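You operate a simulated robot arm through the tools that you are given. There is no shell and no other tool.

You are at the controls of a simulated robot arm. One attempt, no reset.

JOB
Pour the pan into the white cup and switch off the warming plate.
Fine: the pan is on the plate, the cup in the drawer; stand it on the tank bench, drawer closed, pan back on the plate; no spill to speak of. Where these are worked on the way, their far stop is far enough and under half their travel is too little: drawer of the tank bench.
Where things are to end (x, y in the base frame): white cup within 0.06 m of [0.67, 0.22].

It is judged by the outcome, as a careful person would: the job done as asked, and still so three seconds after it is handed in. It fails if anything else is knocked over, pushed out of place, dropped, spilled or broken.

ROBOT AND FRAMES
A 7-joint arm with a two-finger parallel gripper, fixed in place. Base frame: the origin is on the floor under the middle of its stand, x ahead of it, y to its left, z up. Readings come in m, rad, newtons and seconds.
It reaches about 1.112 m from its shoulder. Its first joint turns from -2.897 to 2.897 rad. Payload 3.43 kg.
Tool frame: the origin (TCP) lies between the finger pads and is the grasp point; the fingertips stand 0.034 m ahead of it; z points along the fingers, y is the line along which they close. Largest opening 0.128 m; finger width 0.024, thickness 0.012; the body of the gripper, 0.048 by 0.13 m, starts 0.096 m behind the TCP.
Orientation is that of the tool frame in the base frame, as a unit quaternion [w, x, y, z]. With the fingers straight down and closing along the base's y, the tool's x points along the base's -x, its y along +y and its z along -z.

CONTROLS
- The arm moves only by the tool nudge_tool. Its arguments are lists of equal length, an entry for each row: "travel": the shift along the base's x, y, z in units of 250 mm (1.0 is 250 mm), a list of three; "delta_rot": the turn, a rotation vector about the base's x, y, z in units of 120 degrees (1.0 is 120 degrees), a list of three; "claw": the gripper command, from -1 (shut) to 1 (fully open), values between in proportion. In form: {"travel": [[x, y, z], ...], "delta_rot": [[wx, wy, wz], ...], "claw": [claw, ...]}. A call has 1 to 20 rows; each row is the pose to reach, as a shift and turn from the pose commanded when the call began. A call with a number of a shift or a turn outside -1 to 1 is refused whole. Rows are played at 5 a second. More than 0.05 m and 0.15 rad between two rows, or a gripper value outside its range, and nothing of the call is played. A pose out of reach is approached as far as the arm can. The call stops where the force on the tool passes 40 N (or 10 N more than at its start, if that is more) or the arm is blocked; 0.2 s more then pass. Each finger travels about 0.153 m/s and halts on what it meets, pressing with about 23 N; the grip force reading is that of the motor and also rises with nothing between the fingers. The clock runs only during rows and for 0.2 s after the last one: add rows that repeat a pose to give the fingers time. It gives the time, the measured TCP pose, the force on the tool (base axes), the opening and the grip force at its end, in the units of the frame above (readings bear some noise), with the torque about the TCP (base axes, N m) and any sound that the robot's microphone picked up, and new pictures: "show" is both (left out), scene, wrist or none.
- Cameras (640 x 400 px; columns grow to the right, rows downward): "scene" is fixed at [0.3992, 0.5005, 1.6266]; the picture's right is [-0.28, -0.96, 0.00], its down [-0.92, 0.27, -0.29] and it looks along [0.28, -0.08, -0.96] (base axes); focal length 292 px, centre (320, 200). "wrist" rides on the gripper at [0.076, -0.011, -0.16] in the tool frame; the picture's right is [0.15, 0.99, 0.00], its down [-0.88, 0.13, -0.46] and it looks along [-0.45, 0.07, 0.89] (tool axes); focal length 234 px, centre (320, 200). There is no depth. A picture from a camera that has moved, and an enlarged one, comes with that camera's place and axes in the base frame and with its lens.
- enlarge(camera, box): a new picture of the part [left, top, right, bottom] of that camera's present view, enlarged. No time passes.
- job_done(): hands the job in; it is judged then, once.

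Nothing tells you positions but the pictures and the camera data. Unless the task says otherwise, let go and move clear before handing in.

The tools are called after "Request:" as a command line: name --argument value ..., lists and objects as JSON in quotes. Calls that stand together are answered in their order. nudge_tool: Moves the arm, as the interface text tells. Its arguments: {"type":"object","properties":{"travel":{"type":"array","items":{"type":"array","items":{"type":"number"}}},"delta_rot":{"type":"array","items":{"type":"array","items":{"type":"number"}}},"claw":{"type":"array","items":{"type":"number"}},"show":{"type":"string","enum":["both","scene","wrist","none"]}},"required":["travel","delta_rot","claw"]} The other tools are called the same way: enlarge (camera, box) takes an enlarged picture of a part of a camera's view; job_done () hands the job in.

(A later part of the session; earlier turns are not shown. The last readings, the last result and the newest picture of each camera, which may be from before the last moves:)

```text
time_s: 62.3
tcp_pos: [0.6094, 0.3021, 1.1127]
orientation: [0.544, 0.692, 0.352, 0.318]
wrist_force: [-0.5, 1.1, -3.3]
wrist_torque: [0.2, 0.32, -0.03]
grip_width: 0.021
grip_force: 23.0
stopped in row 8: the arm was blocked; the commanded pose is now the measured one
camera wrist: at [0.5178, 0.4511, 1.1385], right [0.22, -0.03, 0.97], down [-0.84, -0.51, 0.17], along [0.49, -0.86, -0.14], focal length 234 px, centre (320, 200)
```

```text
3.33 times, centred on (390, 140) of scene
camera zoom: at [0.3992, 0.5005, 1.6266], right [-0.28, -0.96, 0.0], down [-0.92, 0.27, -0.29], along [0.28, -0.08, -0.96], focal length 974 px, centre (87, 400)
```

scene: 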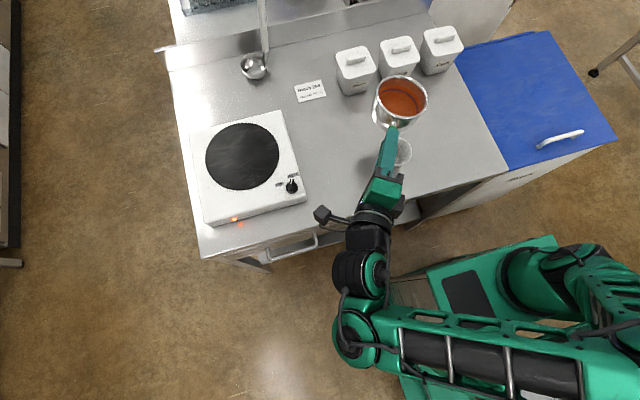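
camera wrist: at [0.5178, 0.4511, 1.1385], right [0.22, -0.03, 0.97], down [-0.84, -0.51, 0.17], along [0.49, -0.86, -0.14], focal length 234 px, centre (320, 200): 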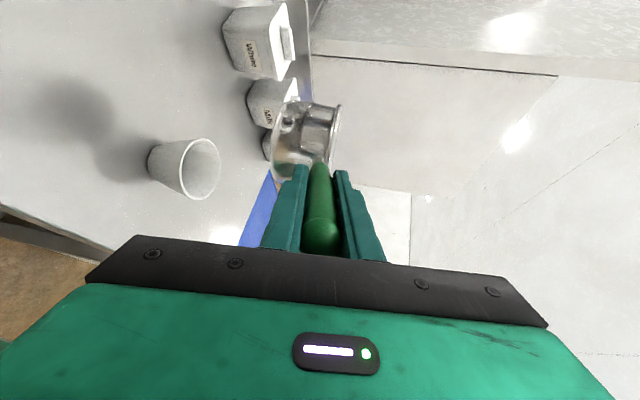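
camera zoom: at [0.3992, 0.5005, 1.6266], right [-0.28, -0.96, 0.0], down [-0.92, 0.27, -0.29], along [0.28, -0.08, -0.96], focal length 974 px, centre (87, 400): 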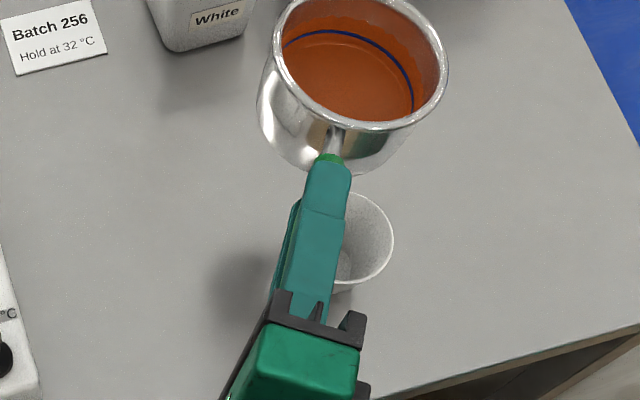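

The arm met a joint limit with the handle turned that far right; the pan stayed level and nothing spilled. I return to a gentler direction (about -10°) and come in closer from there.

Request:
nudge_tool --travel '[[0, 0.04, 0.01], [0, 0.1, 0.02], [-0.02, 0.15, 0.03], [-0.05, 0.17, 0.03], [-0.1, 0.16, 0.03], [-0.15, 0.13, 0.03], [-0.2, 0.09, 0.03], [-0.224, 0.064, 0.03], [-0.224, 0.064, 0.03]]' --delta_rot '[[-0.005, -0.003, 0.03], [-0.012, -0.007, 0.07], [-0.02, -0.012, 0.12], [-0.028, -0.017, 0.165], [-0.033, -0.02, 0.192], [-0.033, -0.02, 0.192], [-0.033, -0.02, 0.192], [-0.033, -0.02, 0.192], [-0.033, -0.02, 0.192]]' --claw '[-1, -1, -1, -1, -1, -1, -1, -1, -1]'

```text
time_s: 64.5
tcp_pos: [0.5716, 0.2866, 1.1255]
orientation: [0.526, 0.596, 0.455, 0.401]
wrist_force: [-0.1, 1.2, -4.7]
wrist_torque: [0.08, 0.37, 0.03]
grip_width: 0.0212
grip_force: 23.4
stopped in row 9: the arm was blocked; the commanded pose is now the measured one
camera wrist: at [0.4362, 0.4026, 1.1332], right [0.16, 0.11, 0.98], down [-0.65, -0.73, 0.19], along [0.74, -0.67, -0.05], focal length 234 px, centre (320, 200)
```

scene: 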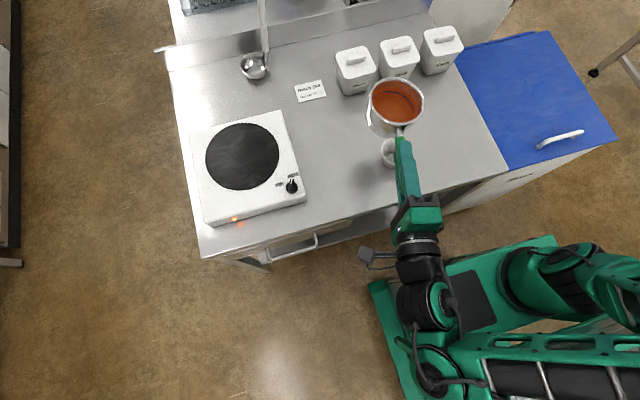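
wrist: 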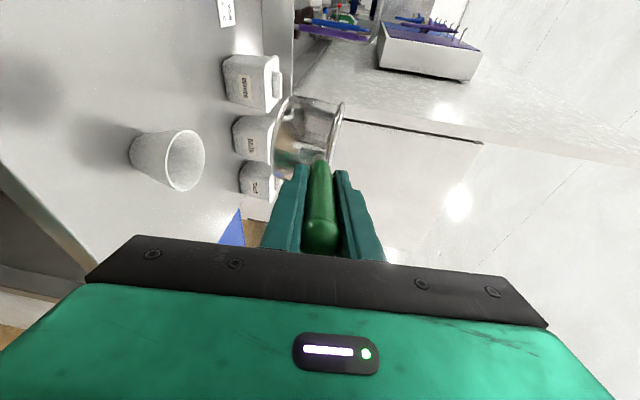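

Blocked again by a wrist limit, pan still level and steady. A slightly nose-down hand should relieve the wrist; with the liquid this low that is safe, so I test that with the handle pointing straight ahead.

Request:
nudge_tool --travel '[[0, 0.03, 0.02], [0, 0.07, 0.04], [-0.002, 0.11, 0.06], [-0.004, 0.14, 0.08], [-0.006, 0.165, 0.098], [-0.006, 0.174, 0.098], [-0.006, 0.174, 0.098]]' --delta_rot '[[0.0027, 0.0177, 0.0208], [0.0054, 0.0355, 0.0417], [0.0081, 0.0532, 0.0625], [0.0108, 0.071, 0.0834], [0.0135, 0.0887, 0.1042], [0.0162, 0.1065, 0.1251], [0.0162, 0.1065, 0.1251]]' --claw '[-1, -1, -1, -1, -1, -1, -1]'

```text
time_s: 66.1
tcp_pos: [0.5569, 0.3394, 1.156]
orientation: [0.399, 0.576, 0.578, 0.417]
wrist_force: [0.1, 0.7, -3.8]
wrist_torque: [-0.03, 0.31, 0.01]
grip_width: 0.0211
grip_force: 23.3
camera wrist: at [0.4005, 0.4123, 1.1992], right [0.33, 0.13, 0.94], down [-0.37, -0.89, 0.26], along [0.87, -0.43, -0.24], focal length 234 px, centre (320, 200)
```

scene: 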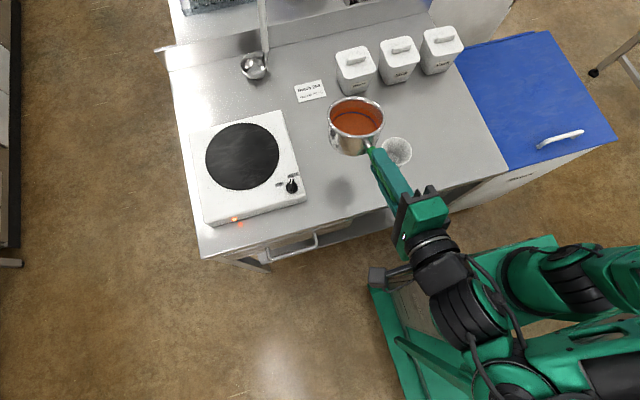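
wrist: 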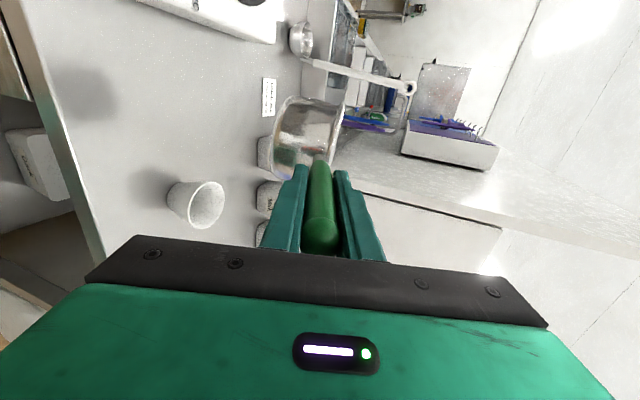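

That works without blocking: handle straight ahead, 19° nose-down. I now try the closer pour position itself, still unrolled.

Request:
nudge_tool --travel '[[-0.03, -0.04, -0.02], [-0.07, -0.1, -0.05], [-0.11, -0.16, -0.08], [-0.14, -0.2, -0.1], [-0.15, -0.23, -0.11], [-0.15, -0.23, -0.11]]' --delta_rot '[[0, 0, 0], [0, 0, 0], [0, 0, 0], [0, 0, 0], [0, 0, 0], [0, 0, 0]]' --claw '[-1, -1, -1, -1, -1, -1]'

```text
time_s: 67.5
tcp_pos: [0.5202, 0.2817, 1.1277]
orientation: [0.401, 0.577, 0.577, 0.418]
wrist_force: [-0.2, -0.7, -3.2]
wrist_torque: [-0.03, 0.36, 0.02]
grip_width: 0.021
grip_force: 23.0
camera wrist: at [0.3632, 0.3545, 1.1714], right [0.33, 0.13, 0.94], down [-0.37, -0.89, 0.26], along [0.87, -0.43, -0.24], focal length 234 px, centre (320, 200)
```

scene: 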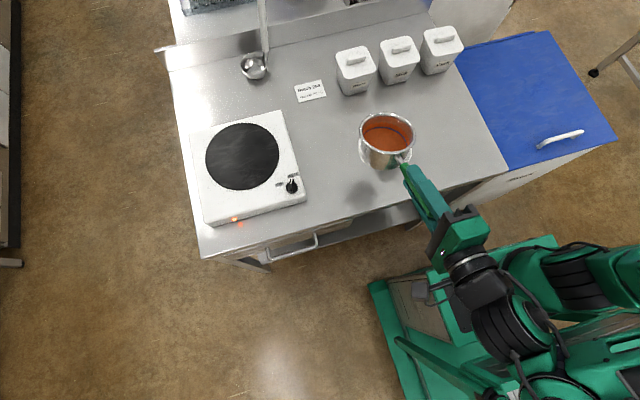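
wrist: 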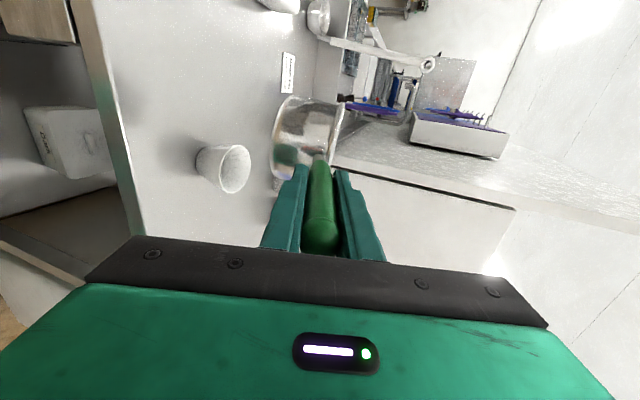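

Reached without trouble. Before tilting I check that the end position of the pour path (a little further right) is reachable too, still level.

Request:
nudge_tool --travel '[[0.02, -0.05, 0], [0.05, -0.12, -0.01], [0.07, -0.18, -0.02], [0.08, -0.23, -0.03], [0.08, -0.23, -0.03]]' --delta_rot '[[0, 0, 0], [0, 0, 0], [0, 0, 0], [0, 0, 0], [0, 0, 0]]' --claw '[-1, -1, -1, -1, -1]'

```text
time_s: 68.7
tcp_pos: [0.5398, 0.2251, 1.1201]
orientation: [0.4, 0.577, 0.577, 0.417]
wrist_force: [-0.7, -0.6, -3.8]
wrist_torque: [-0.05, 0.3, 0.03]
grip_width: 0.0211
grip_force: 23.1
camera wrist: at [0.3833, 0.2973, 1.164], right [0.33, 0.13, 0.94], down [-0.37, -0.89, 0.26], along [0.87, -0.43, -0.24], focal length 234 px, centre (320, 200)
```

scene: 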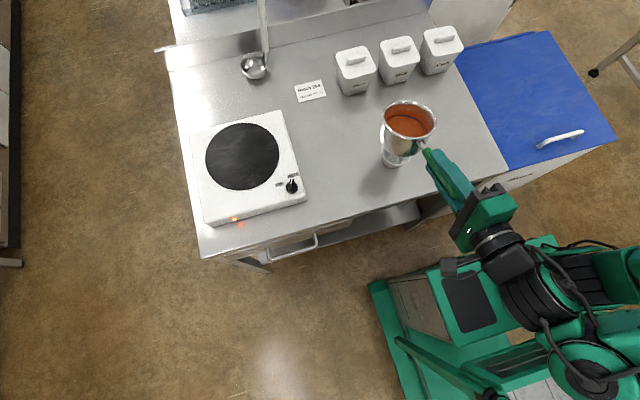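
wrist: 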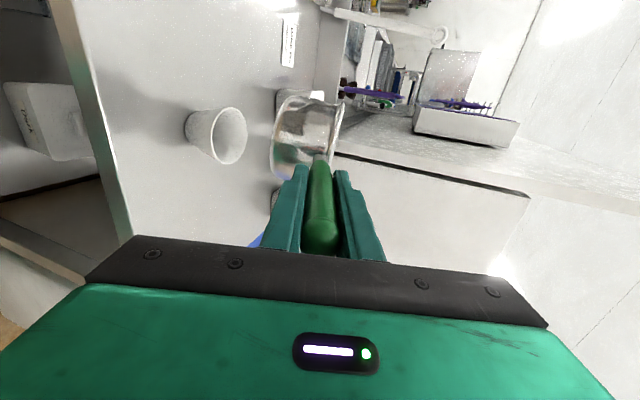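

Both ends of the pour path are reachable. I go back to the start of it while beginning to roll the pan to 30° (below the angle where it should run).

Request:
nudge_tool --travel '[[-0.03, 0.08, 0.01], [-0.06, 0.16, 0.02], [-0.086, 0.229, 0.02], [-0.086, 0.229, 0.02], [-0.086, 0.229, 0.02], [-0.086, 0.229, 0.02], [-0.086, 0.229, 0.01], [-0.086, 0.229, 0.01]]' --delta_rot '[[0, 0, 0], [0, 0, 0], [0.0393, 0.0009, -0.0138], [0.0785, 0.0018, -0.0277], [0.1178, 0.0028, -0.0415], [0.157, 0.0037, -0.0553], [0.1963, 0.0046, -0.0692], [0.2355, 0.0055, -0.083]]' --claw '[-1, -1, -1, -1, -1, -1, -1, -1]'

Request:
enlarge --camera "scene" --box '[310, 80, 470, 200]'

```text
time_s: 70.5
tcp_pos: [0.5181, 0.281, 1.1236]
orientation: [0.278, 0.707, 0.407, 0.507]
wrist_force: [-1.3, 0.0, -2.8]
wrist_torque: [-0.1, 0.3, 0.03]
grip_width: 0.0211
grip_force: 22.9
camera wrist: at [0.3753, 0.3493, 1.2044], right [0.31, -0.38, 0.87], down [-0.53, -0.83, -0.17], along [0.79, -0.4, -0.46], focal length 234 px, centre (320, 200)
```

scene: 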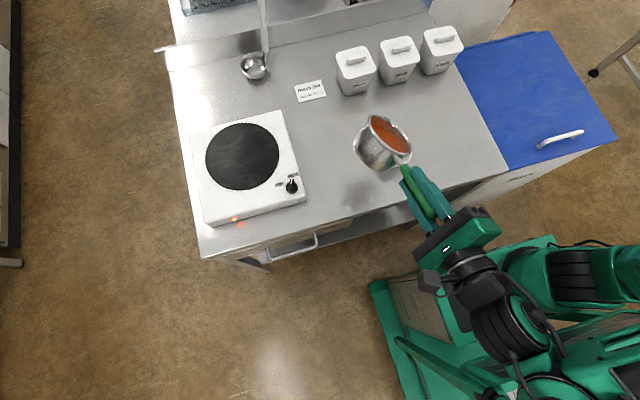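
wrist: 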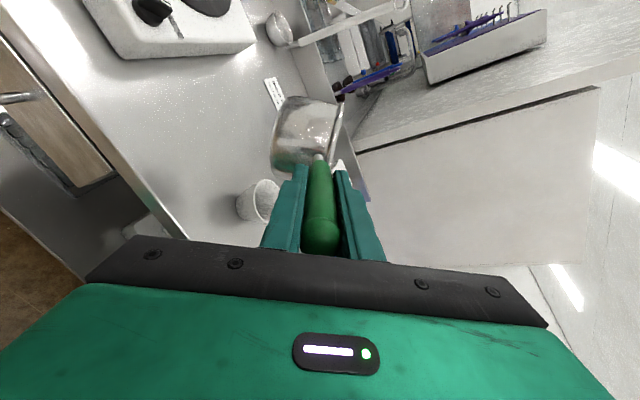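

```text
3.33 times, centred on (390, 140) of scene
camera zoom: at [0.3992, 0.5005, 1.6266], right [-0.28, -0.96, 0.0], down [-0.92, 0.27, -0.29], along [0.28, -0.08, -0.96], focal length 974 px, centre (87, 400)
```

zoom: 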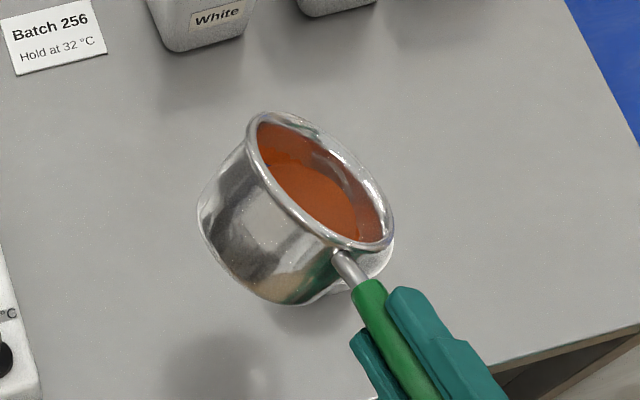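

The roll is clean and nothing runs yet. I continue slowly to 45°, keeping the lip over the cup.

Request:
nudge_tool --travel '[[0.007, -0.002, -0.003], [0.014, -0.004, -0.006], [0.021, -0.005, -0.008], [0.028, -0.007, -0.011], [0.035, -0.009, -0.014], [0.041, -0.01, -0.016], [0.041, -0.01, -0.016]]' --delta_rot '[[0.0196, 0.0005, -0.0069], [0.0393, 0.0009, -0.0138], [0.0589, 0.0014, -0.0208], [0.0785, 0.0018, -0.0277], [0.0982, 0.0023, -0.0346], [0.1178, 0.0028, -0.0415], [0.1178, 0.0028, -0.0415]]' --claw '[-1, -1, -1, -1, -1, -1, -1]'

Request:
enlarge --camera "scene" --box '[310, 80, 470, 200]'

Request:
enlarge --camera "wrist" --box '[200, 60, 400, 260]'

```text
time_s: 72.1
tcp_pos: [0.5478, 0.2876, 1.185]
orientation: [0.211, 0.754, 0.313, 0.537]
wrist_force: [0.6, 0.5, -3.6]
wrist_torque: [-0.09, 0.31, -0.02]
grip_width: 0.0208
grip_force: 22.7
out of reach, approached as far as the arm can: row 2, 3, 4, 5, 6, 7
camera wrist: at [0.4098, 0.3457, 1.2821], right [0.28, -0.6, 0.75], down [-0.6, -0.72, -0.36], along [0.75, -0.35, -0.56], focal length 234 px, centre (320, 200)
```

scene: 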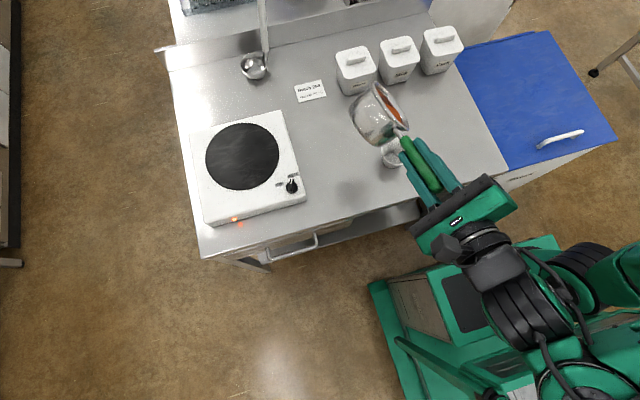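
wrist: 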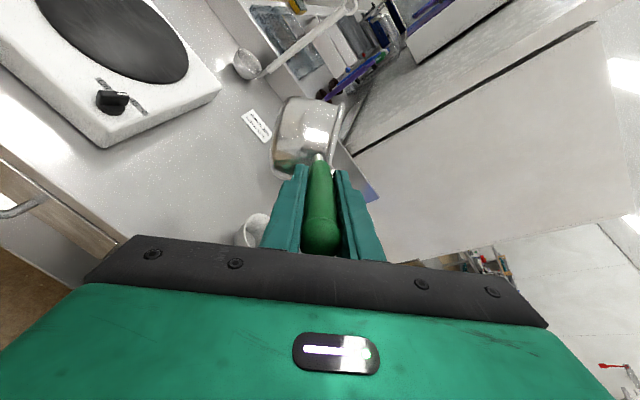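

```text
3.33 times, centred on (390, 140) of scene
camera zoom: at [0.3992, 0.5005, 1.6266], right [-0.28, -0.96, 0.0], down [-0.92, 0.27, -0.29], along [0.28, -0.08, -0.96], focal length 974 px, centre (87, 400)
```

zoom: 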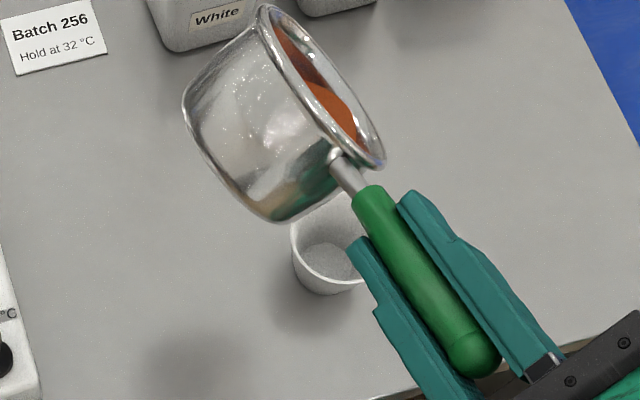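

```text
2.00 times, centred on (300, 160) of wrist
camera zoom: at [0.4098, 0.3457, 1.2821], right [0.28, -0.6, 0.75], down [-0.6, -0.72, -0.36], along [0.75, -0.35, -0.56], focal length 468 px, centre (360, 280)
```

zoom: 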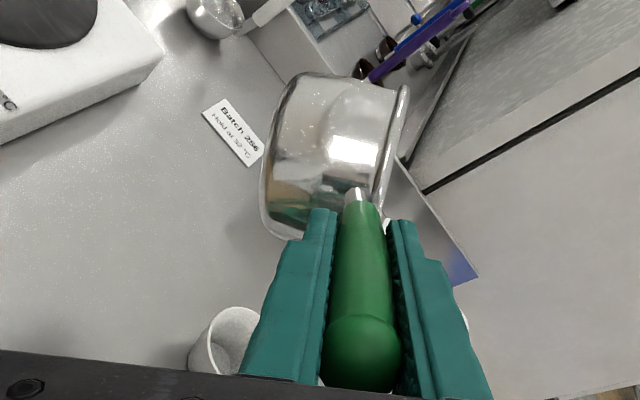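

The wrist's last joint runs out when rolling this way (T rose instead), with nothing poured yet. It has far more room rolling the other way, so I unroll to level and will pour to the left from the cup's right side.

Request:
nudge_tool --travel '[[0.07, 0.03, 0.17], [0.07, 0.03, 0.17], [0.07, 0.03, 0.17], [0.07, 0.03, 0.17], [0.07, 0.03, 0.17], [0.07, 0.03, 0.17], [0.07, 0.03, 0.17], [0.07, 0.03, 0.17], [0.07, 0.03, 0.17], [0.07, 0.03, 0.17]]' --delta_rot '[[-0.0393, -0.0009, 0.0138], [-0.0785, -0.0018, 0.0277], [-0.1178, -0.0028, 0.0415], [-0.157, -0.0037, 0.0553], [-0.1963, -0.0046, 0.0692], [-0.2355, -0.0055, 0.083], [-0.2748, -0.0064, 0.0968], [-0.314, -0.0073, 0.1107], [-0.3533, -0.0083, 0.1245], [-0.3533, -0.0083, 0.1245]]' --claw '[-1, -1, -1, -1, -1, -1, -1, -1, -1, -1]'

```text
time_s: 74.3
tcp_pos: [0.5657, 0.2961, 1.2262]
orientation: [0.4, 0.577, 0.578, 0.417]
wrist_force: [-0.5, -0.3, -3.9]
wrist_torque: [0.0, 0.33, -0.01]
grip_width: 0.0211
grip_force: 22.8
camera wrist: at [0.4088, 0.3679, 1.2696], right [0.33, 0.13, 0.94], down [-0.37, -0.89, 0.26], along [0.87, -0.43, -0.24], focal length 234 px, centre (320, 200)
```

scene: 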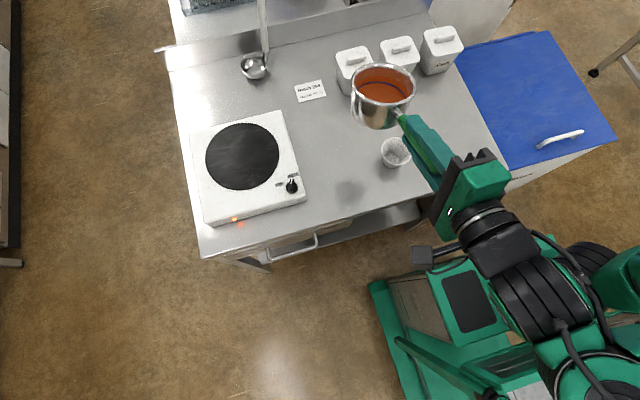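
wrist: 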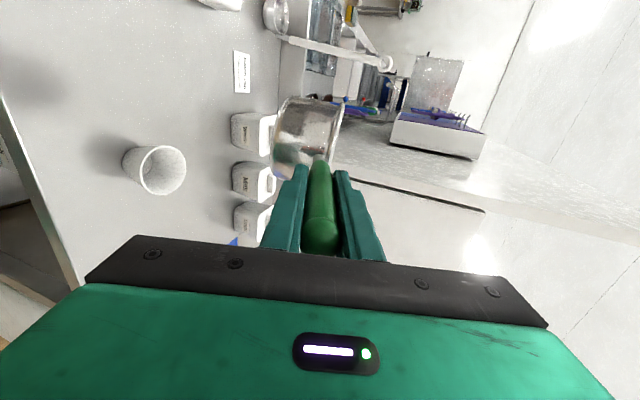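

Level again with nothing spilled. I roll 25° the other way here first, then yaw and carry the pan to the cup's right side.

Request:
nudge_tool --travel '[[0, 0, 0], [0, 0, 0], [0, 0, 0], [0, 0, 0], [0, 0, 0], [0, 0, 0]]' --delta_rot '[[-0.0393, -0.0009, 0.0138], [-0.0785, -0.0018, 0.0277], [-0.1178, -0.0028, 0.0415], [-0.157, -0.0037, 0.0553], [-0.1962, -0.0046, 0.0692], [-0.1962, -0.0046, 0.0692]]' --claw '[-1, -1, -1, -1, -1, -1]' --show "scene"

Request:
nudge_tool --travel '[[-0.02, -0.03, -0.02], [-0.05, -0.07, -0.06], [-0.08, -0.12, -0.1], [-0.12, -0.17, -0.15], [-0.16, -0.22, -0.2], [-0.2, -0.27, -0.25], [-0.231, -0.307, -0.3], [-0.231, -0.307, -0.345], [-0.231, -0.307, -0.345]]' --delta_rot '[[0, 0, -0.02], [0, 0, -0.045], [0, 0, -0.07], [0, 0, -0.1], [0, 0, -0.13], [0, 0, -0.155], [0, 0, -0.178], [0, 0, -0.178], [0, 0, -0.178]]' --claw '[-1, -1, -1, -1, -1, -1, -1, -1, -1]'

Request:
enlarge --camera "scene" --box '[310, 80, 470, 200]'

```text
time_s: 75.7
tcp_pos: [0.5651, 0.2949, 1.2263]
orientation: [0.481, 0.438, 0.688, 0.321]
wrist_force: [0.8, -0.2, -3.3]
wrist_torque: [0.04, 0.3, -0.01]
grip_width: 0.0211
grip_force: 22.3
```

scene: 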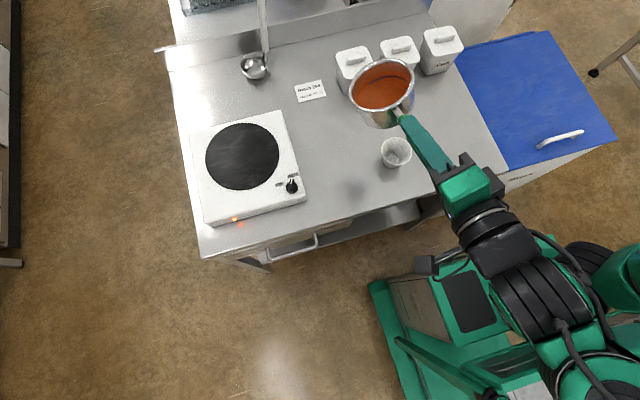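

```text
time_s: 76.6
tcp_pos: [0.557, 0.2239, 1.2017]
orientation: [0.48, 0.537, 0.639, 0.269]
wrist_force: [0.4, 0.4, -3.7]
wrist_torque: [0.09, 0.32, -0.06]
grip_width: 0.0211
grip_force: 22.9
out of reach, approached as far as the arm can: row 2
stopped in row 4: the arm was blocked; the commanded pose is now the measured one
camera wrist: at [0.4099, 0.3209, 1.2292], right [0.43, 0.41, 0.8], down [-0.39, -0.72, 0.58], along [0.81, -0.56, -0.15], focal length 234 px, centre (320, 200)
```

scene: 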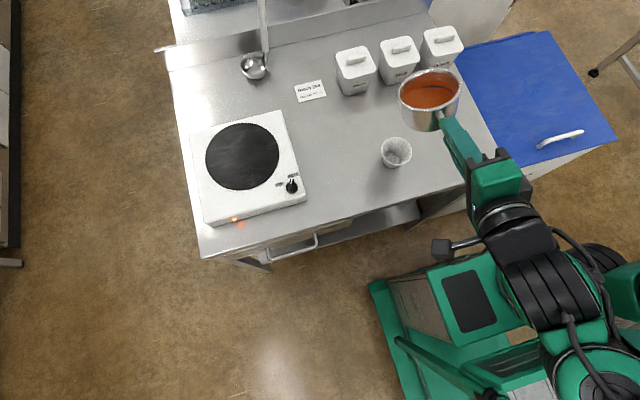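
wrist: 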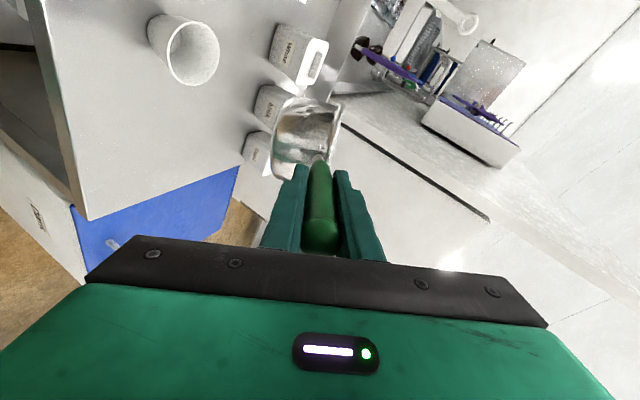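

```text
3.33 times, centred on (390, 140) of scene
camera zoom: at [0.3992, 0.5005, 1.6266], right [-0.28, -0.96, 0.0], down [-0.92, 0.27, -0.29], along [0.28, -0.08, -0.96], focal length 974 px, centre (87, 400)
```

zoom: 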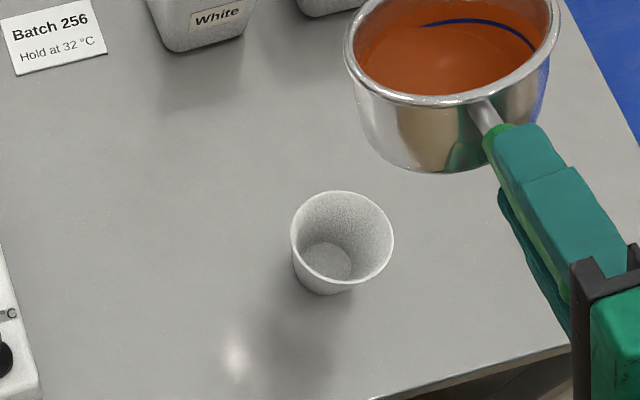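

Yawing right is limited too, so the sound way is to regrip the handle with the hand flipped half a turn about its own axis; the pour positions themselves were reachable. I level the pan and carry it back to the plate.

Request:
nudge_tool --travel '[[0.01, 0.07, 0], [0.02, 0.14, 0], [0.03, 0.21, 0], [0.04, 0.28, 0], [0.052, 0.344, 0], [0.052, 0.344, 0]]' --delta_rot '[[0.0333, -0.009, 0.0066], [0.0665, -0.018, 0.0132], [0.0998, -0.027, 0.0198], [0.133, -0.036, 0.0264], [0.1663, -0.045, 0.033], [0.1663, -0.045, 0.033]]' --claw '[-1, -1, -1, -1, -1, -1]' --show "scene"

```text
time_s: 78.0
tcp_pos: [0.57, 0.3117, 1.2055]
orientation: [0.4, 0.578, 0.572, 0.422]
wrist_force: [1.3, -0.5, -3.3]
wrist_torque: [-0.01, 0.33, 0.03]
grip_width: 0.0212
grip_force: 23.3
```

scene: 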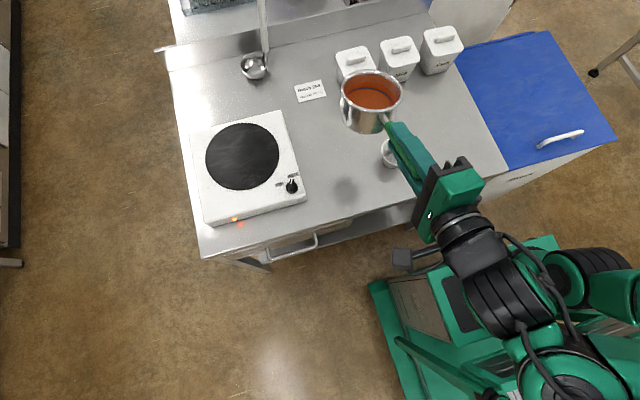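

Level and steady. Before going back I make one cheap test: whether the straight-ahead pose on the cup's right side is reachable (unrolled, high).

Request:
nudge_tool --travel '[[-0.02, -0.07, -0.02], [-0.05, -0.15, -0.05], [-0.08, -0.25, -0.08], [-0.11, -0.35, -0.12], [-0.14, -0.44, -0.16], [-0.17, -0.52, -0.2], [-0.19, -0.58, -0.22], [-0.19, -0.58, -0.22]]' --delta_rot '[[0, 0, 0], [0, 0, 0], [0, 0, 0], [0, 0, 0], [0, 0, 0], [0, 0, 0], [0, 0, 0], [0, 0, 0]]' --claw '[-1, -1, -1, -1, -1, -1, -1, -1]' --show "scene"

```text
time_s: 79.8
tcp_pos: [0.5101, 0.1763, 1.1511]
orientation: [0.402, 0.565, 0.579, 0.428]
wrist_force: [0.7, -0.4, -3.7]
wrist_torque: [-0.03, 0.34, 0.01]
grip_width: 0.0208
grip_force: 23.1
```

scene: 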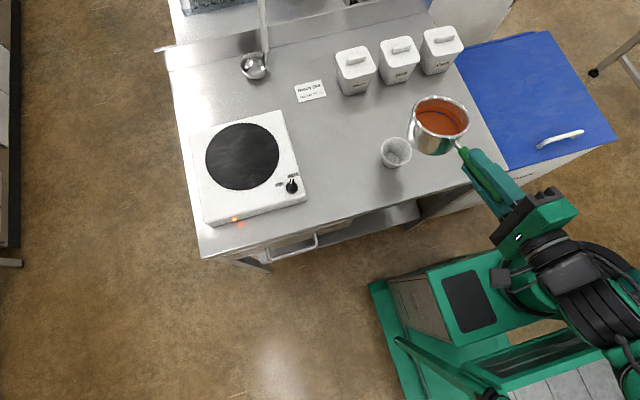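

That side is nearly reachable too (within 1.5 cm), and it gets easier as the pour proceeds. I roll 30° left here, which is still below the running angle, and see where the lip ends up.

Request:
nudge_tool --travel '[[0, 0, 0], [0, 0, 0], [0, 0, 0], [0, 0, 0], [0, 0, 0], [0, 0, 0], [0, 0, 0]]' --delta_rot '[[-0.0395, -0.0017, 0.0129], [-0.0791, -0.0034, 0.0258], [-0.1186, -0.0052, 0.0387], [-0.1582, -0.0069, 0.0515], [-0.1977, -0.0086, 0.0644], [-0.2373, -0.0103, 0.0773], [-0.2373, -0.0103, 0.0773]]' --claw '[-1, -1, -1, -1, -1, -1, -1]'

Request:
enlarge --camera "scene" --box '[340, 70, 500, 190]'

```text
time_s: 81.4
tcp_pos: [0.5112, 0.1762, 1.1511]
orientation: [0.499, 0.397, 0.705, 0.311]
wrist_force: [0.2, -1.4, -3.4]
wrist_torque: [0.05, 0.33, -0.01]
grip_width: 0.021
grip_force: 22.6
camera wrist: at [0.341, 0.2295, 1.1566], right [0.22, 0.61, 0.76], down [-0.24, -0.72, 0.65], along [0.95, -0.32, -0.01], focal length 234 px, centre (320, 200)
```

scene: 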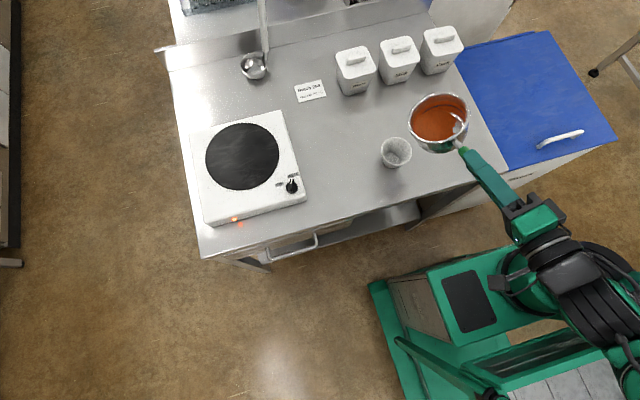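
wrist: 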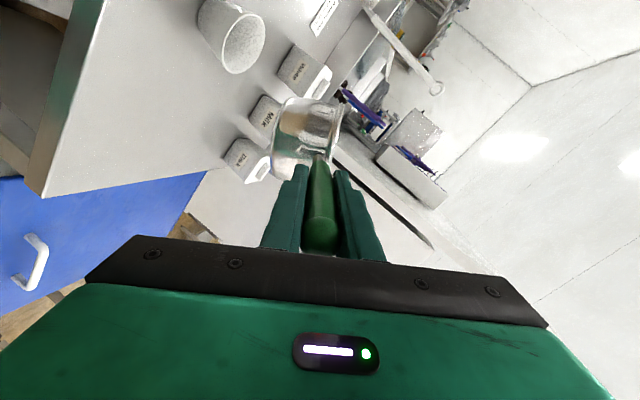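

```text
3.33 times, centred on (420, 130) of scene
camera zoom: at [0.3992, 0.5005, 1.6266], right [-0.28, -0.96, 0.0], down [-0.92, 0.27, -0.29], along [0.28, -0.08, -0.96], focal length 974 px, centre (-13, 433)
```

zoom: 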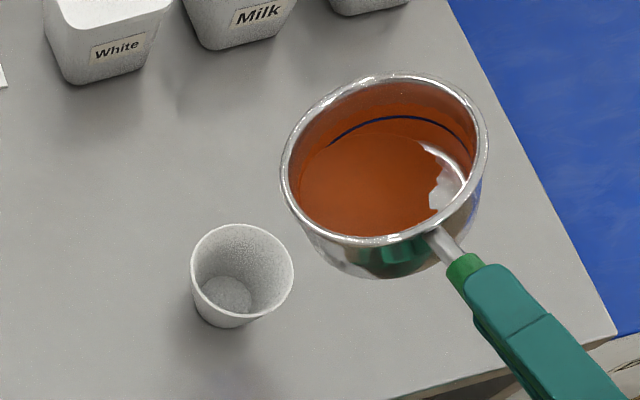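

The roll left goes cleanly and my lip estimate matches the picture (lip now at about (0.66, 0.232, 1.09)). I yaw a few degrees right and lower so that the lip comes just short of the cup's centre.

Request:
nudge_tool --travel '[[0.003, 0.001, -0.03], [0.007, 0.002, -0.06], [0.01, 0.003, -0.09], [0.014, 0.005, -0.124], [0.014, 0.005, -0.124]]' --delta_rot '[[0, 0, -0.016], [0, 0, -0.032], [0, 0, -0.048], [0, 0, -0.0625], [0, 0, -0.0625]]' --claw '[-1, -1, -1, -1, -1]'

Request:
enlarge --camera "scene" --box '[340, 70, 500, 190]'

```text
time_s: 82.6
tcp_pos: [0.5159, 0.176, 1.1197]
orientation: [0.518, 0.442, 0.677, 0.278]
wrist_force: [-0.3, -0.8, -4.4]
wrist_torque: [0.08, 0.31, -0.02]
grip_width: 0.0211
grip_force: 22.9
camera wrist: at [0.3533, 0.252, 1.1253], right [0.3, 0.58, 0.76], down [-0.33, -0.68, 0.65], along [0.9, -0.44, -0.01], focal length 234 px, centre (320, 200)
```

scene: 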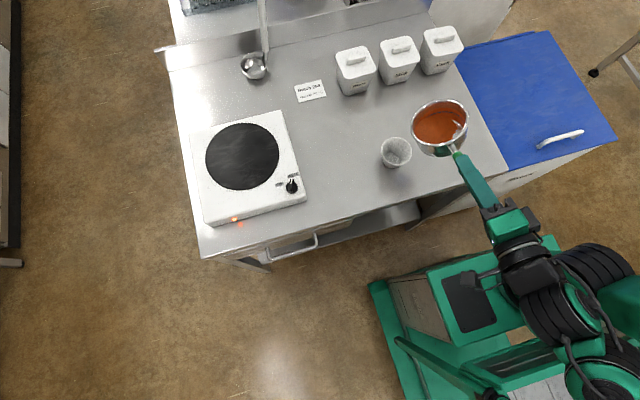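
wrist: 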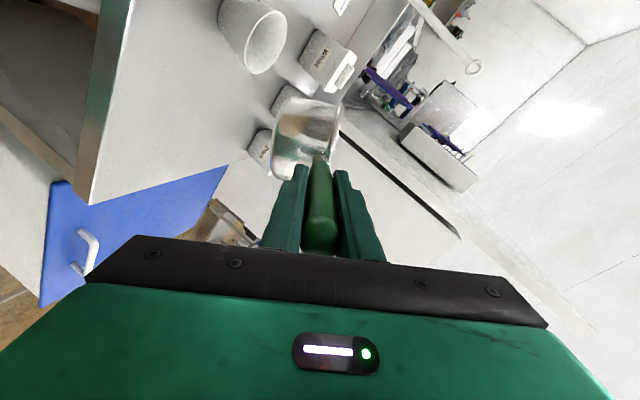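

```text
3.33 times, centred on (420, 130) of scene
camera zoom: at [0.3992, 0.5005, 1.6266], right [-0.28, -0.96, 0.0], down [-0.92, 0.27, -0.29], along [0.28, -0.08, -0.96], focal length 974 px, centre (-13, 433)
```

zoom: 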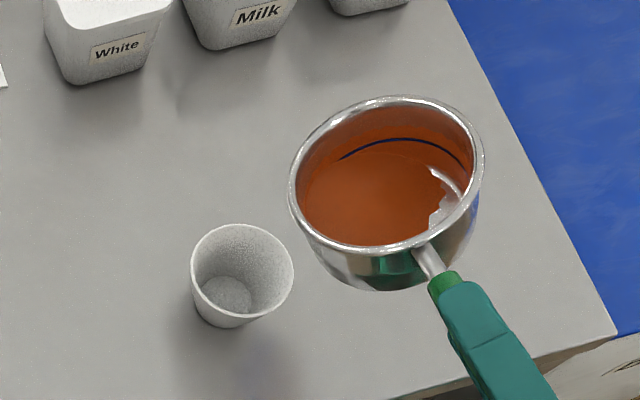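

Position is as intended. Re-checking the cup from the earlier close view, it slid down in the grip when lifted, so its rim is at about (0.671, 0.214, 0.93), lower than I assumed; I adjust the lip for that, lower the pan and roll slowly to 45°.

Request:
nudge_tool --travel '[[0.006, -0.004, -0.02], [0.012, -0.008, -0.04], [0.019, -0.012, -0.06], [0.025, -0.016, -0.08], [0.032, -0.02, -0.1], [0.038, -0.024, -0.12], [0.038, -0.024, -0.12]]' --delta_rot '[[-0.0197, 0.0017, 0.0064], [-0.0395, 0.0034, 0.0128], [-0.0592, 0.0051, 0.0192], [-0.0789, 0.0068, 0.0256], [-0.0987, 0.0085, 0.032], [-0.1184, 0.0102, 0.0384], [-0.1184, 0.0102, 0.0384]]' --claw '[-1, -1, -1, -1, -1, -1, -1]'

Request:
enlarge --camera "scene" --box '[340, 70, 500, 190]'

Request:
enlarge --camera "wrist" --box '[200, 0, 400, 200]'

```text
time_s: 84.2
tcp_pos: [0.5373, 0.1649, 1.0543]
orientation: [0.456, 0.386, 0.776, 0.202]
wrist_force: [0.7, -0.1, -4.3]
wrist_torque: [0.08, 0.28, 0.03]
grip_width: 0.0211
grip_force: 23.1
out of reach, approached as far as the arm can: row 5, 6, 7
stopped in row 7: the arm was blocked; the commanded pose is now the measured one
camera wrist: at [0.3727, 0.2232, 1.0853], right [0.37, 0.73, 0.58], down [-0.09, -0.59, 0.8], along [0.93, -0.35, -0.15], focal length 234 px, centre (320, 200)
```

scene: 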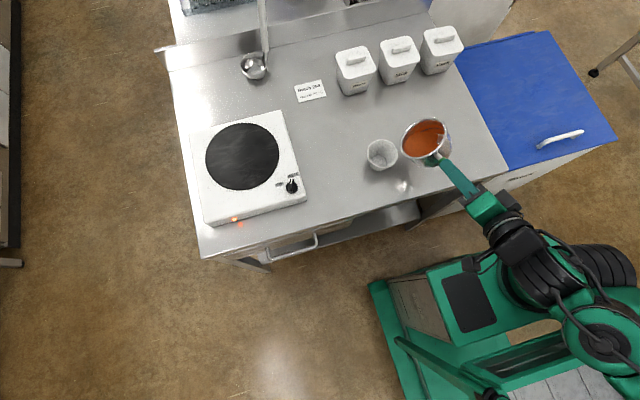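
wrist: 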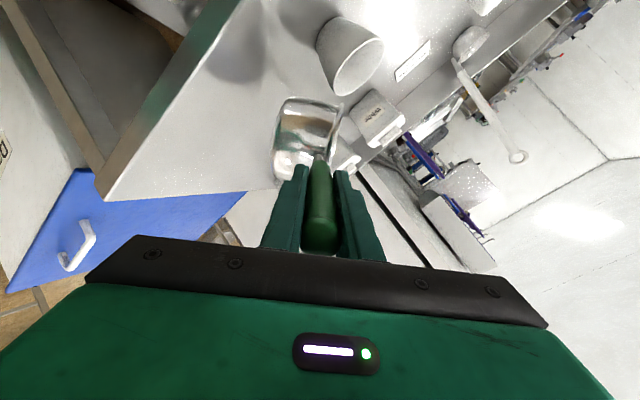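

```text
3.33 times, centred on (420, 130) of scene
camera zoom: at [0.3992, 0.5005, 1.6266], right [-0.28, -0.96, 0.0], down [-0.92, 0.27, -0.29], along [0.28, -0.08, -0.96], focal length 974 px, centre (-13, 433)
```

zoom: 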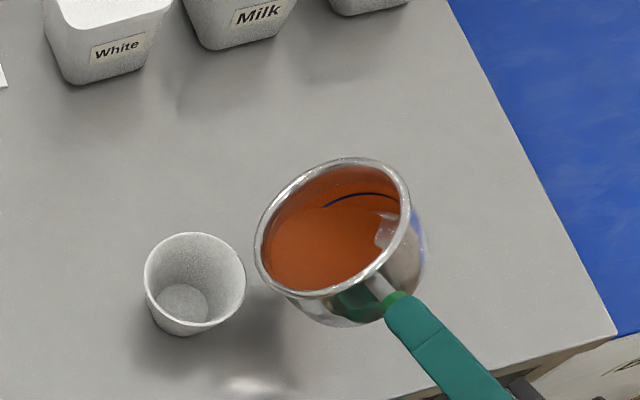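

```text
2.00 times, centred on (300, 100) of wrist
camera zoom: at [0.3727, 0.2232, 1.0853], right [0.37, 0.73, 0.58], down [-0.09, -0.59, 0.8], along [0.93, -0.35, -0.15], focal length 468 px, centre (360, 400)
```

zoom: 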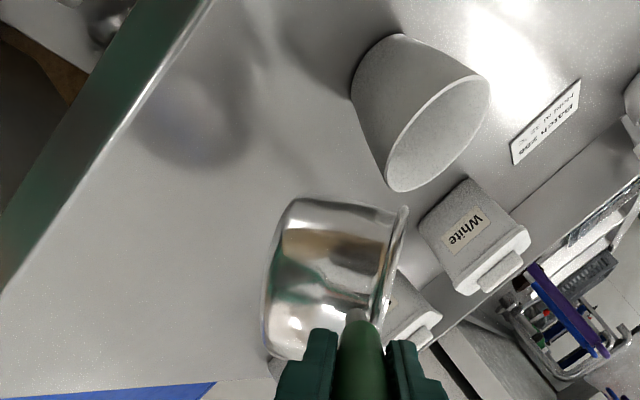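

The lowered pose forced the hand to dip, and the pan nudged the cup about 3 cm to the left; the cup is still upright, near (0.676, 0.25), and nothing has spilled. I raise the pan straight up and restore its earlier attitude.

Request:
nudge_tool --travel '[[0, -0.02, 0.08], [0, -0.02, 0.16], [-0.02, 0, 0.24], [-0.05, 0.02, 0.3], [-0.086, 0.044, 0.34], [-0.086, 0.044, 0.36], [-0.086, 0.044, 0.36]]' --delta_rot '[[0.013, -0.018, -0.0095], [0.026, -0.036, -0.019], [0.039, -0.0535, -0.0285], [0.052, -0.071, -0.038], [0.065, -0.089, -0.0475], [0.0773, -0.1067, -0.057], [0.0773, -0.1067, -0.057]]' --claw '[-1, -1, -1, -1, -1, -1, -1]'

Request:
enlarge --camera "scene" --box '[340, 70, 500, 190]'

```text
time_s: 86.0
tcp_pos: [0.5271, 0.1861, 1.1277]
orientation: [0.495, 0.459, 0.693, 0.252]
wrist_force: [-0.3, -0.1, -4.6]
wrist_torque: [0.07, 0.3, 0.02]
grip_width: 0.021
grip_force: 22.7
stopped in row 7: the arm was blocked; the commanded pose is now the measured one
camera wrist: at [0.3685, 0.2638, 1.1457], right [0.37, 0.58, 0.73], down [-0.29, -0.67, 0.68], along [0.88, -0.46, -0.08], focal length 234 px, centre (320, 200)
```

scene: 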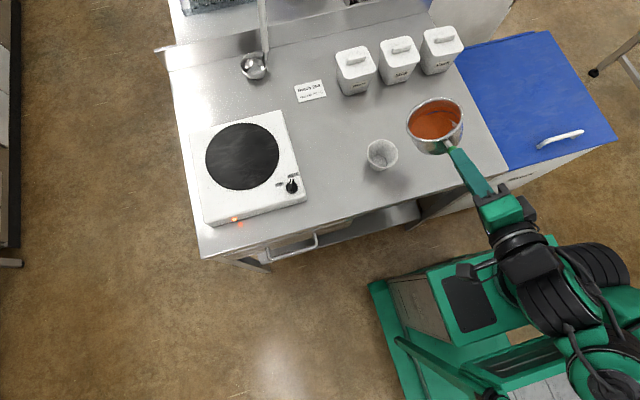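
wrist: 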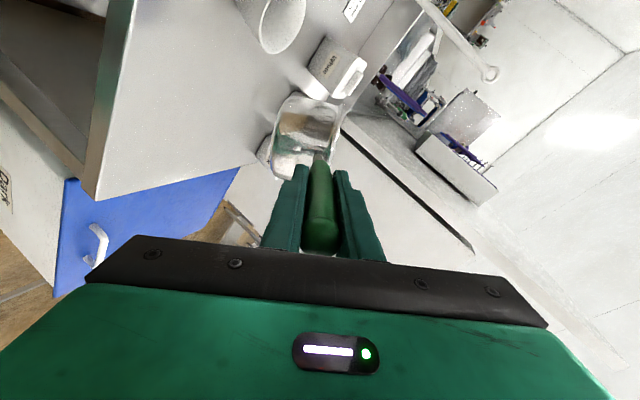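

```text
3.33 times, centred on (420, 130) of scene
camera zoom: at [0.3992, 0.5005, 1.6266], right [-0.28, -0.96, 0.0], down [-0.92, 0.27, -0.29], along [0.28, -0.08, -0.96], focal length 974 px, centre (-13, 433)
```

zoom: 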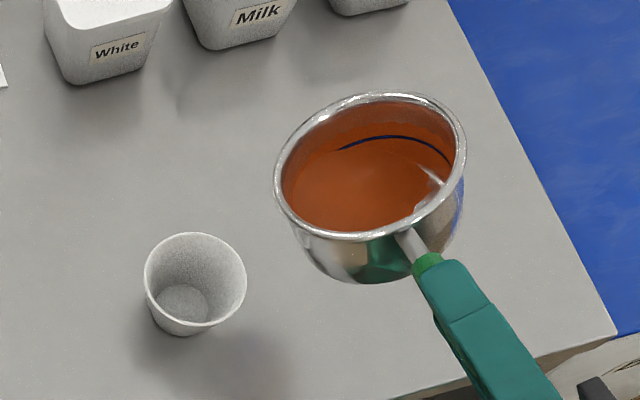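

The cup now stands at about (0.679, 0.251), 3 cm from the target point and within tolerance, and being farther out it actually eases the arm. I square the hand up at 30° roll with its height kept at 1.12, lip aimed just short of the cup's centre.

Request:
nudge_tool --travel '[[0, 0.004, -0.006], [0, 0.008, -0.012], [0, 0.016, -0.024], [0, 0.016, -0.024]]' --delta_rot '[[0.0014, -0.009, 0.021], [0.0029, -0.018, 0.042], [0.0043, -0.0267, 0.0626], [0.0043, -0.0267, 0.0626]]' --claw '[-1, -1, -1, -1]' --show "scene"

```text
time_s: 87.2
tcp_pos: [0.522, 0.1935, 1.1213]
orientation: [0.497, 0.414, 0.706, 0.289]
wrist_force: [-0.1, 0.7, -3.7]
wrist_torque: [0.04, 0.35, 0.0]
grip_width: 0.0208
grip_force: 23.5
stopped in row 4: the arm was blocked; the commanded pose is now the measured one
```

scene: 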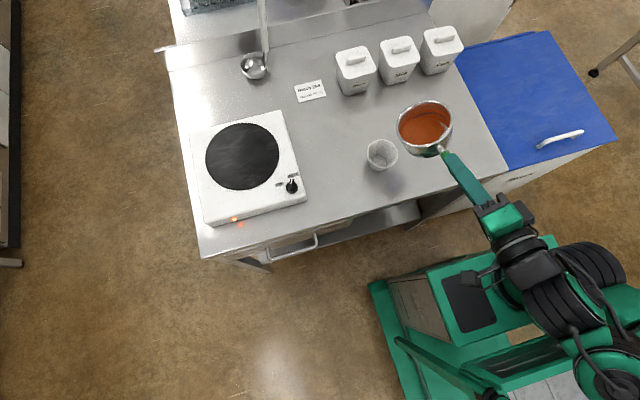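

Good enough: straight ahead, 20° nose-down, lip over the near half of the cup. I continue the roll to 45° while moving slightly outward.

Request:
nudge_tool --travel '[[0.012, 0, 0.005], [0.024, -0.002, 0.005], [0.036, -0.004, 0.005], [0.048, -0.006, 0.005], [0.056, -0.008, 0.005], [0.062, -0.008, 0.005], [0.062, -0.008, 0.005]]' --delta_rot '[[-0.0196, 0.0001, 0.0071], [-0.0392, 0.0002, 0.0142], [-0.0588, 0.0002, 0.0213], [-0.0784, 0.0003, 0.0283], [-0.098, 0.0004, 0.0354], [-0.1176, 0.0005, 0.0425], [-0.1176, 0.0005, 0.0425]]' --claw '[-1, -1, -1, -1, -1, -1, -1]'

Request:
enlarge --camera "scene" --box '[340, 70, 500, 190]'

Request:
enlarge --camera "wrist" --box '[200, 0, 400, 200]'

```text
time_s: 88.8
tcp_pos: [0.5237, 0.1812, 1.1359]
orientation: [0.536, 0.309, 0.747, 0.242]
wrist_force: [0.3, 0.2, -3.7]
wrist_torque: [0.06, 0.29, -0.03]
grip_width: 0.021
grip_force: 23.0
camera wrist: at [0.3501, 0.2235, 1.1279], right [0.17, 0.79, 0.59], down [-0.2, -0.56, 0.8], along [0.97, -0.25, 0.07], focal length 234 px, centre (320, 200)
```

scene: 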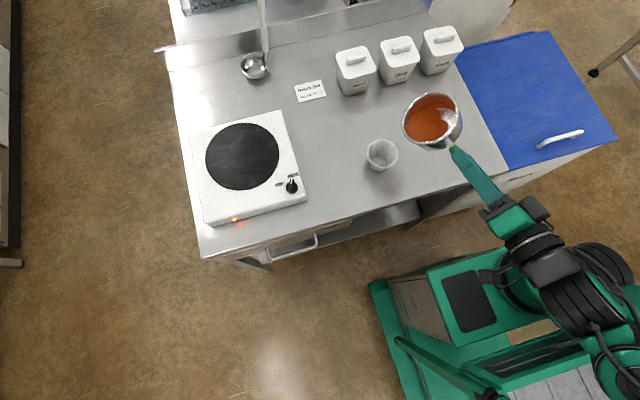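
wrist: 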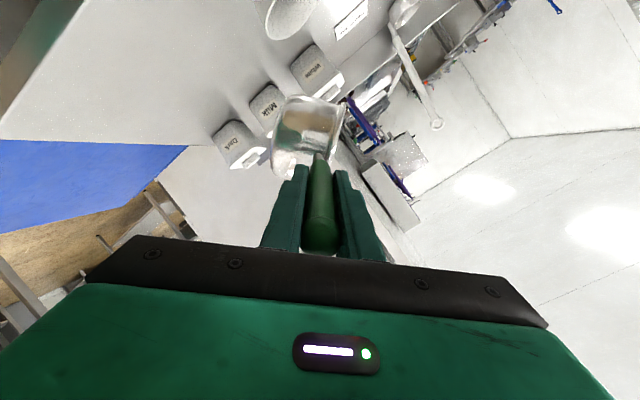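

```text
3.33 times, centred on (420, 130) of scene
camera zoom: at [0.3992, 0.5005, 1.6266], right [-0.28, -0.96, 0.0], down [-0.92, 0.27, -0.29], along [0.28, -0.08, -0.96], focal length 974 px, centre (-13, 433)
```

zoom: 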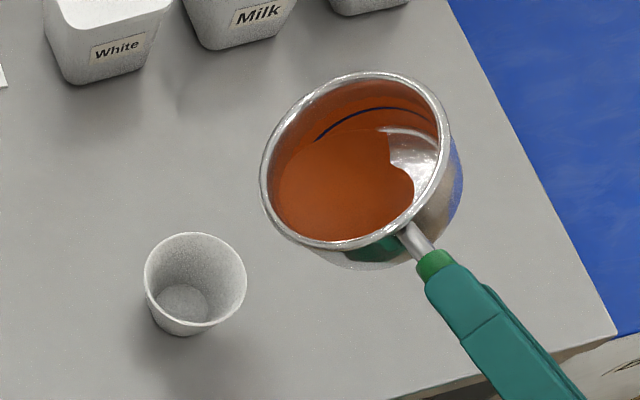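

```text
2.00 times, centred on (300, 100) of wrist
camera zoom: at [0.3501, 0.2235, 1.1279], right [0.17, 0.79, 0.59], down [-0.2, -0.56, 0.8], along [0.97, -0.25, 0.07], focal length 468 px, centre (360, 400)
```

zoom: 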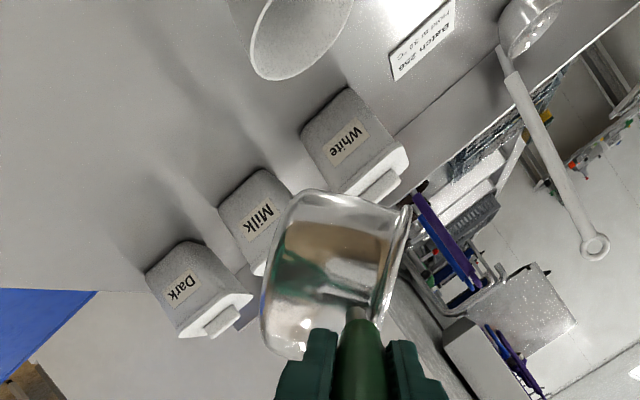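

The arm is too folded at this reach, so it drifts. Pitching the hand further nose-down (about 35°) brings the wrist out and the lip lower, and the liquid still stays well below its running angle; I roll back to 20° and then do that.

Request:
nudge_tool --travel '[[0.005, 0.005, 0.03], [0.01, 0.01, 0.06], [0.015, 0.02, 0.09], [0.02, 0.03, 0.12], [0.025, 0.04, 0.14], [0.025, 0.04, 0.14]]' --delta_rot '[[0.0396, 0.0013, -0.0128], [0.0792, 0.0025, -0.0256], [0.1188, 0.0038, -0.0384], [0.1584, 0.005, -0.0512], [0.198, 0.0063, -0.064], [0.198, 0.0063, -0.064]]' --claw '[-1, -1, -1, -1, -1, -1]' --show "none"

Request:
nudge_tool --travel '[[0.005, 0, 0.01], [0.01, 0, 0.02], [0.015, 0, 0.02], [0.015, 0, 0.02], [0.015, 0, 0.02], [0.015, 0, 0.02]]' --delta_rot '[[-0.0009, 0.0283, 0], [-0.0017, 0.0566, 0], [-0.0026, 0.085, 0], [-0.0034, 0.1133, 0], [-0.0043, 0.1416, 0], [-0.0043, 0.1416, 0]]' --claw '[-1, -1, -1, -1, -1, -1]'

Request:
enlarge --camera "scene" --box '[340, 70, 500, 190]'

```text
time_s: 90.2
tcp_pos: [0.5212, 0.1883, 1.1757]
orientation: [0.473, 0.464, 0.66, 0.353]
wrist_force: [-0.5, -0.9, -3.0]
wrist_torque: [-0.02, 0.34, -0.04]
grip_width: 0.0211
grip_force: 23.2
```

```text
time_s: 91.6
tcp_pos: [0.5265, 0.1879, 1.1802]
orientation: [0.372, 0.509, 0.725, 0.277]
wrist_force: [-0.3, -0.1, -4.2]
wrist_torque: [0.0, 0.25, -0.04]
grip_width: 0.0209
grip_force: 22.8
camera wrist: at [0.3725, 0.2522, 1.2426], right [0.5, 0.46, 0.74], down [-0.13, -0.8, 0.59], along [0.86, -0.38, -0.34], focal length 234 px, centre (320, 200)
```

scene: 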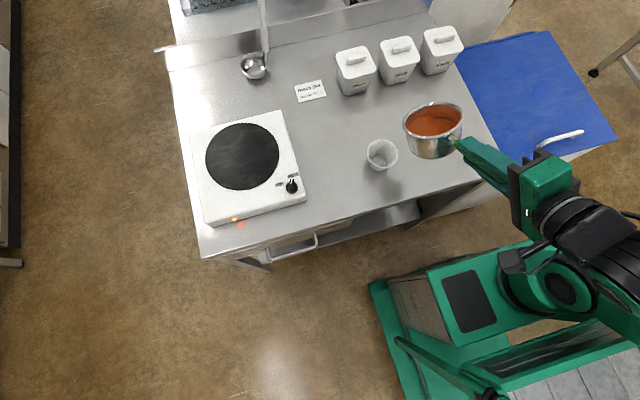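
wrist: 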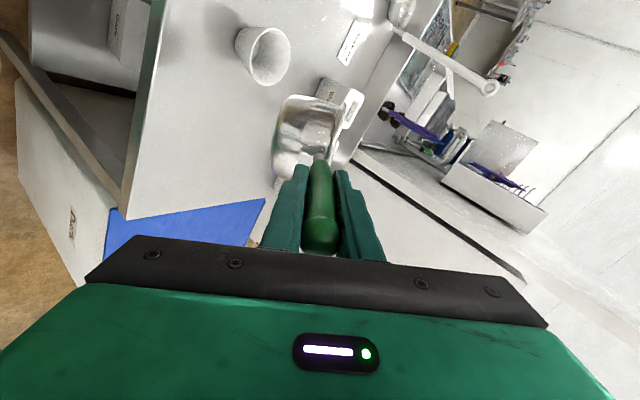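

```text
3.33 times, centred on (420, 130) of scene
camera zoom: at [0.3992, 0.5005, 1.6266], right [-0.28, -0.96, 0.0], down [-0.92, 0.27, -0.29], along [0.28, -0.08, -0.96], focal length 974 px, centre (-13, 433)
```

zoom: 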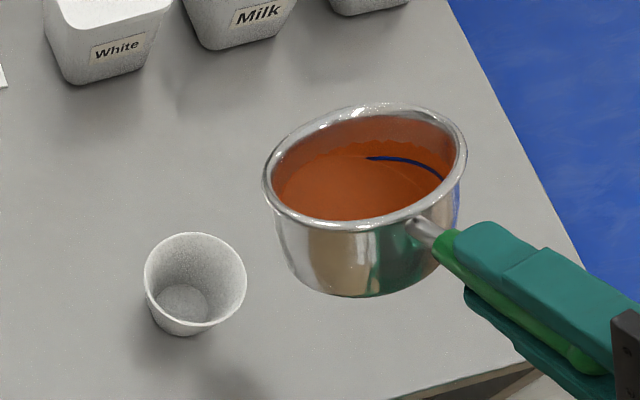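

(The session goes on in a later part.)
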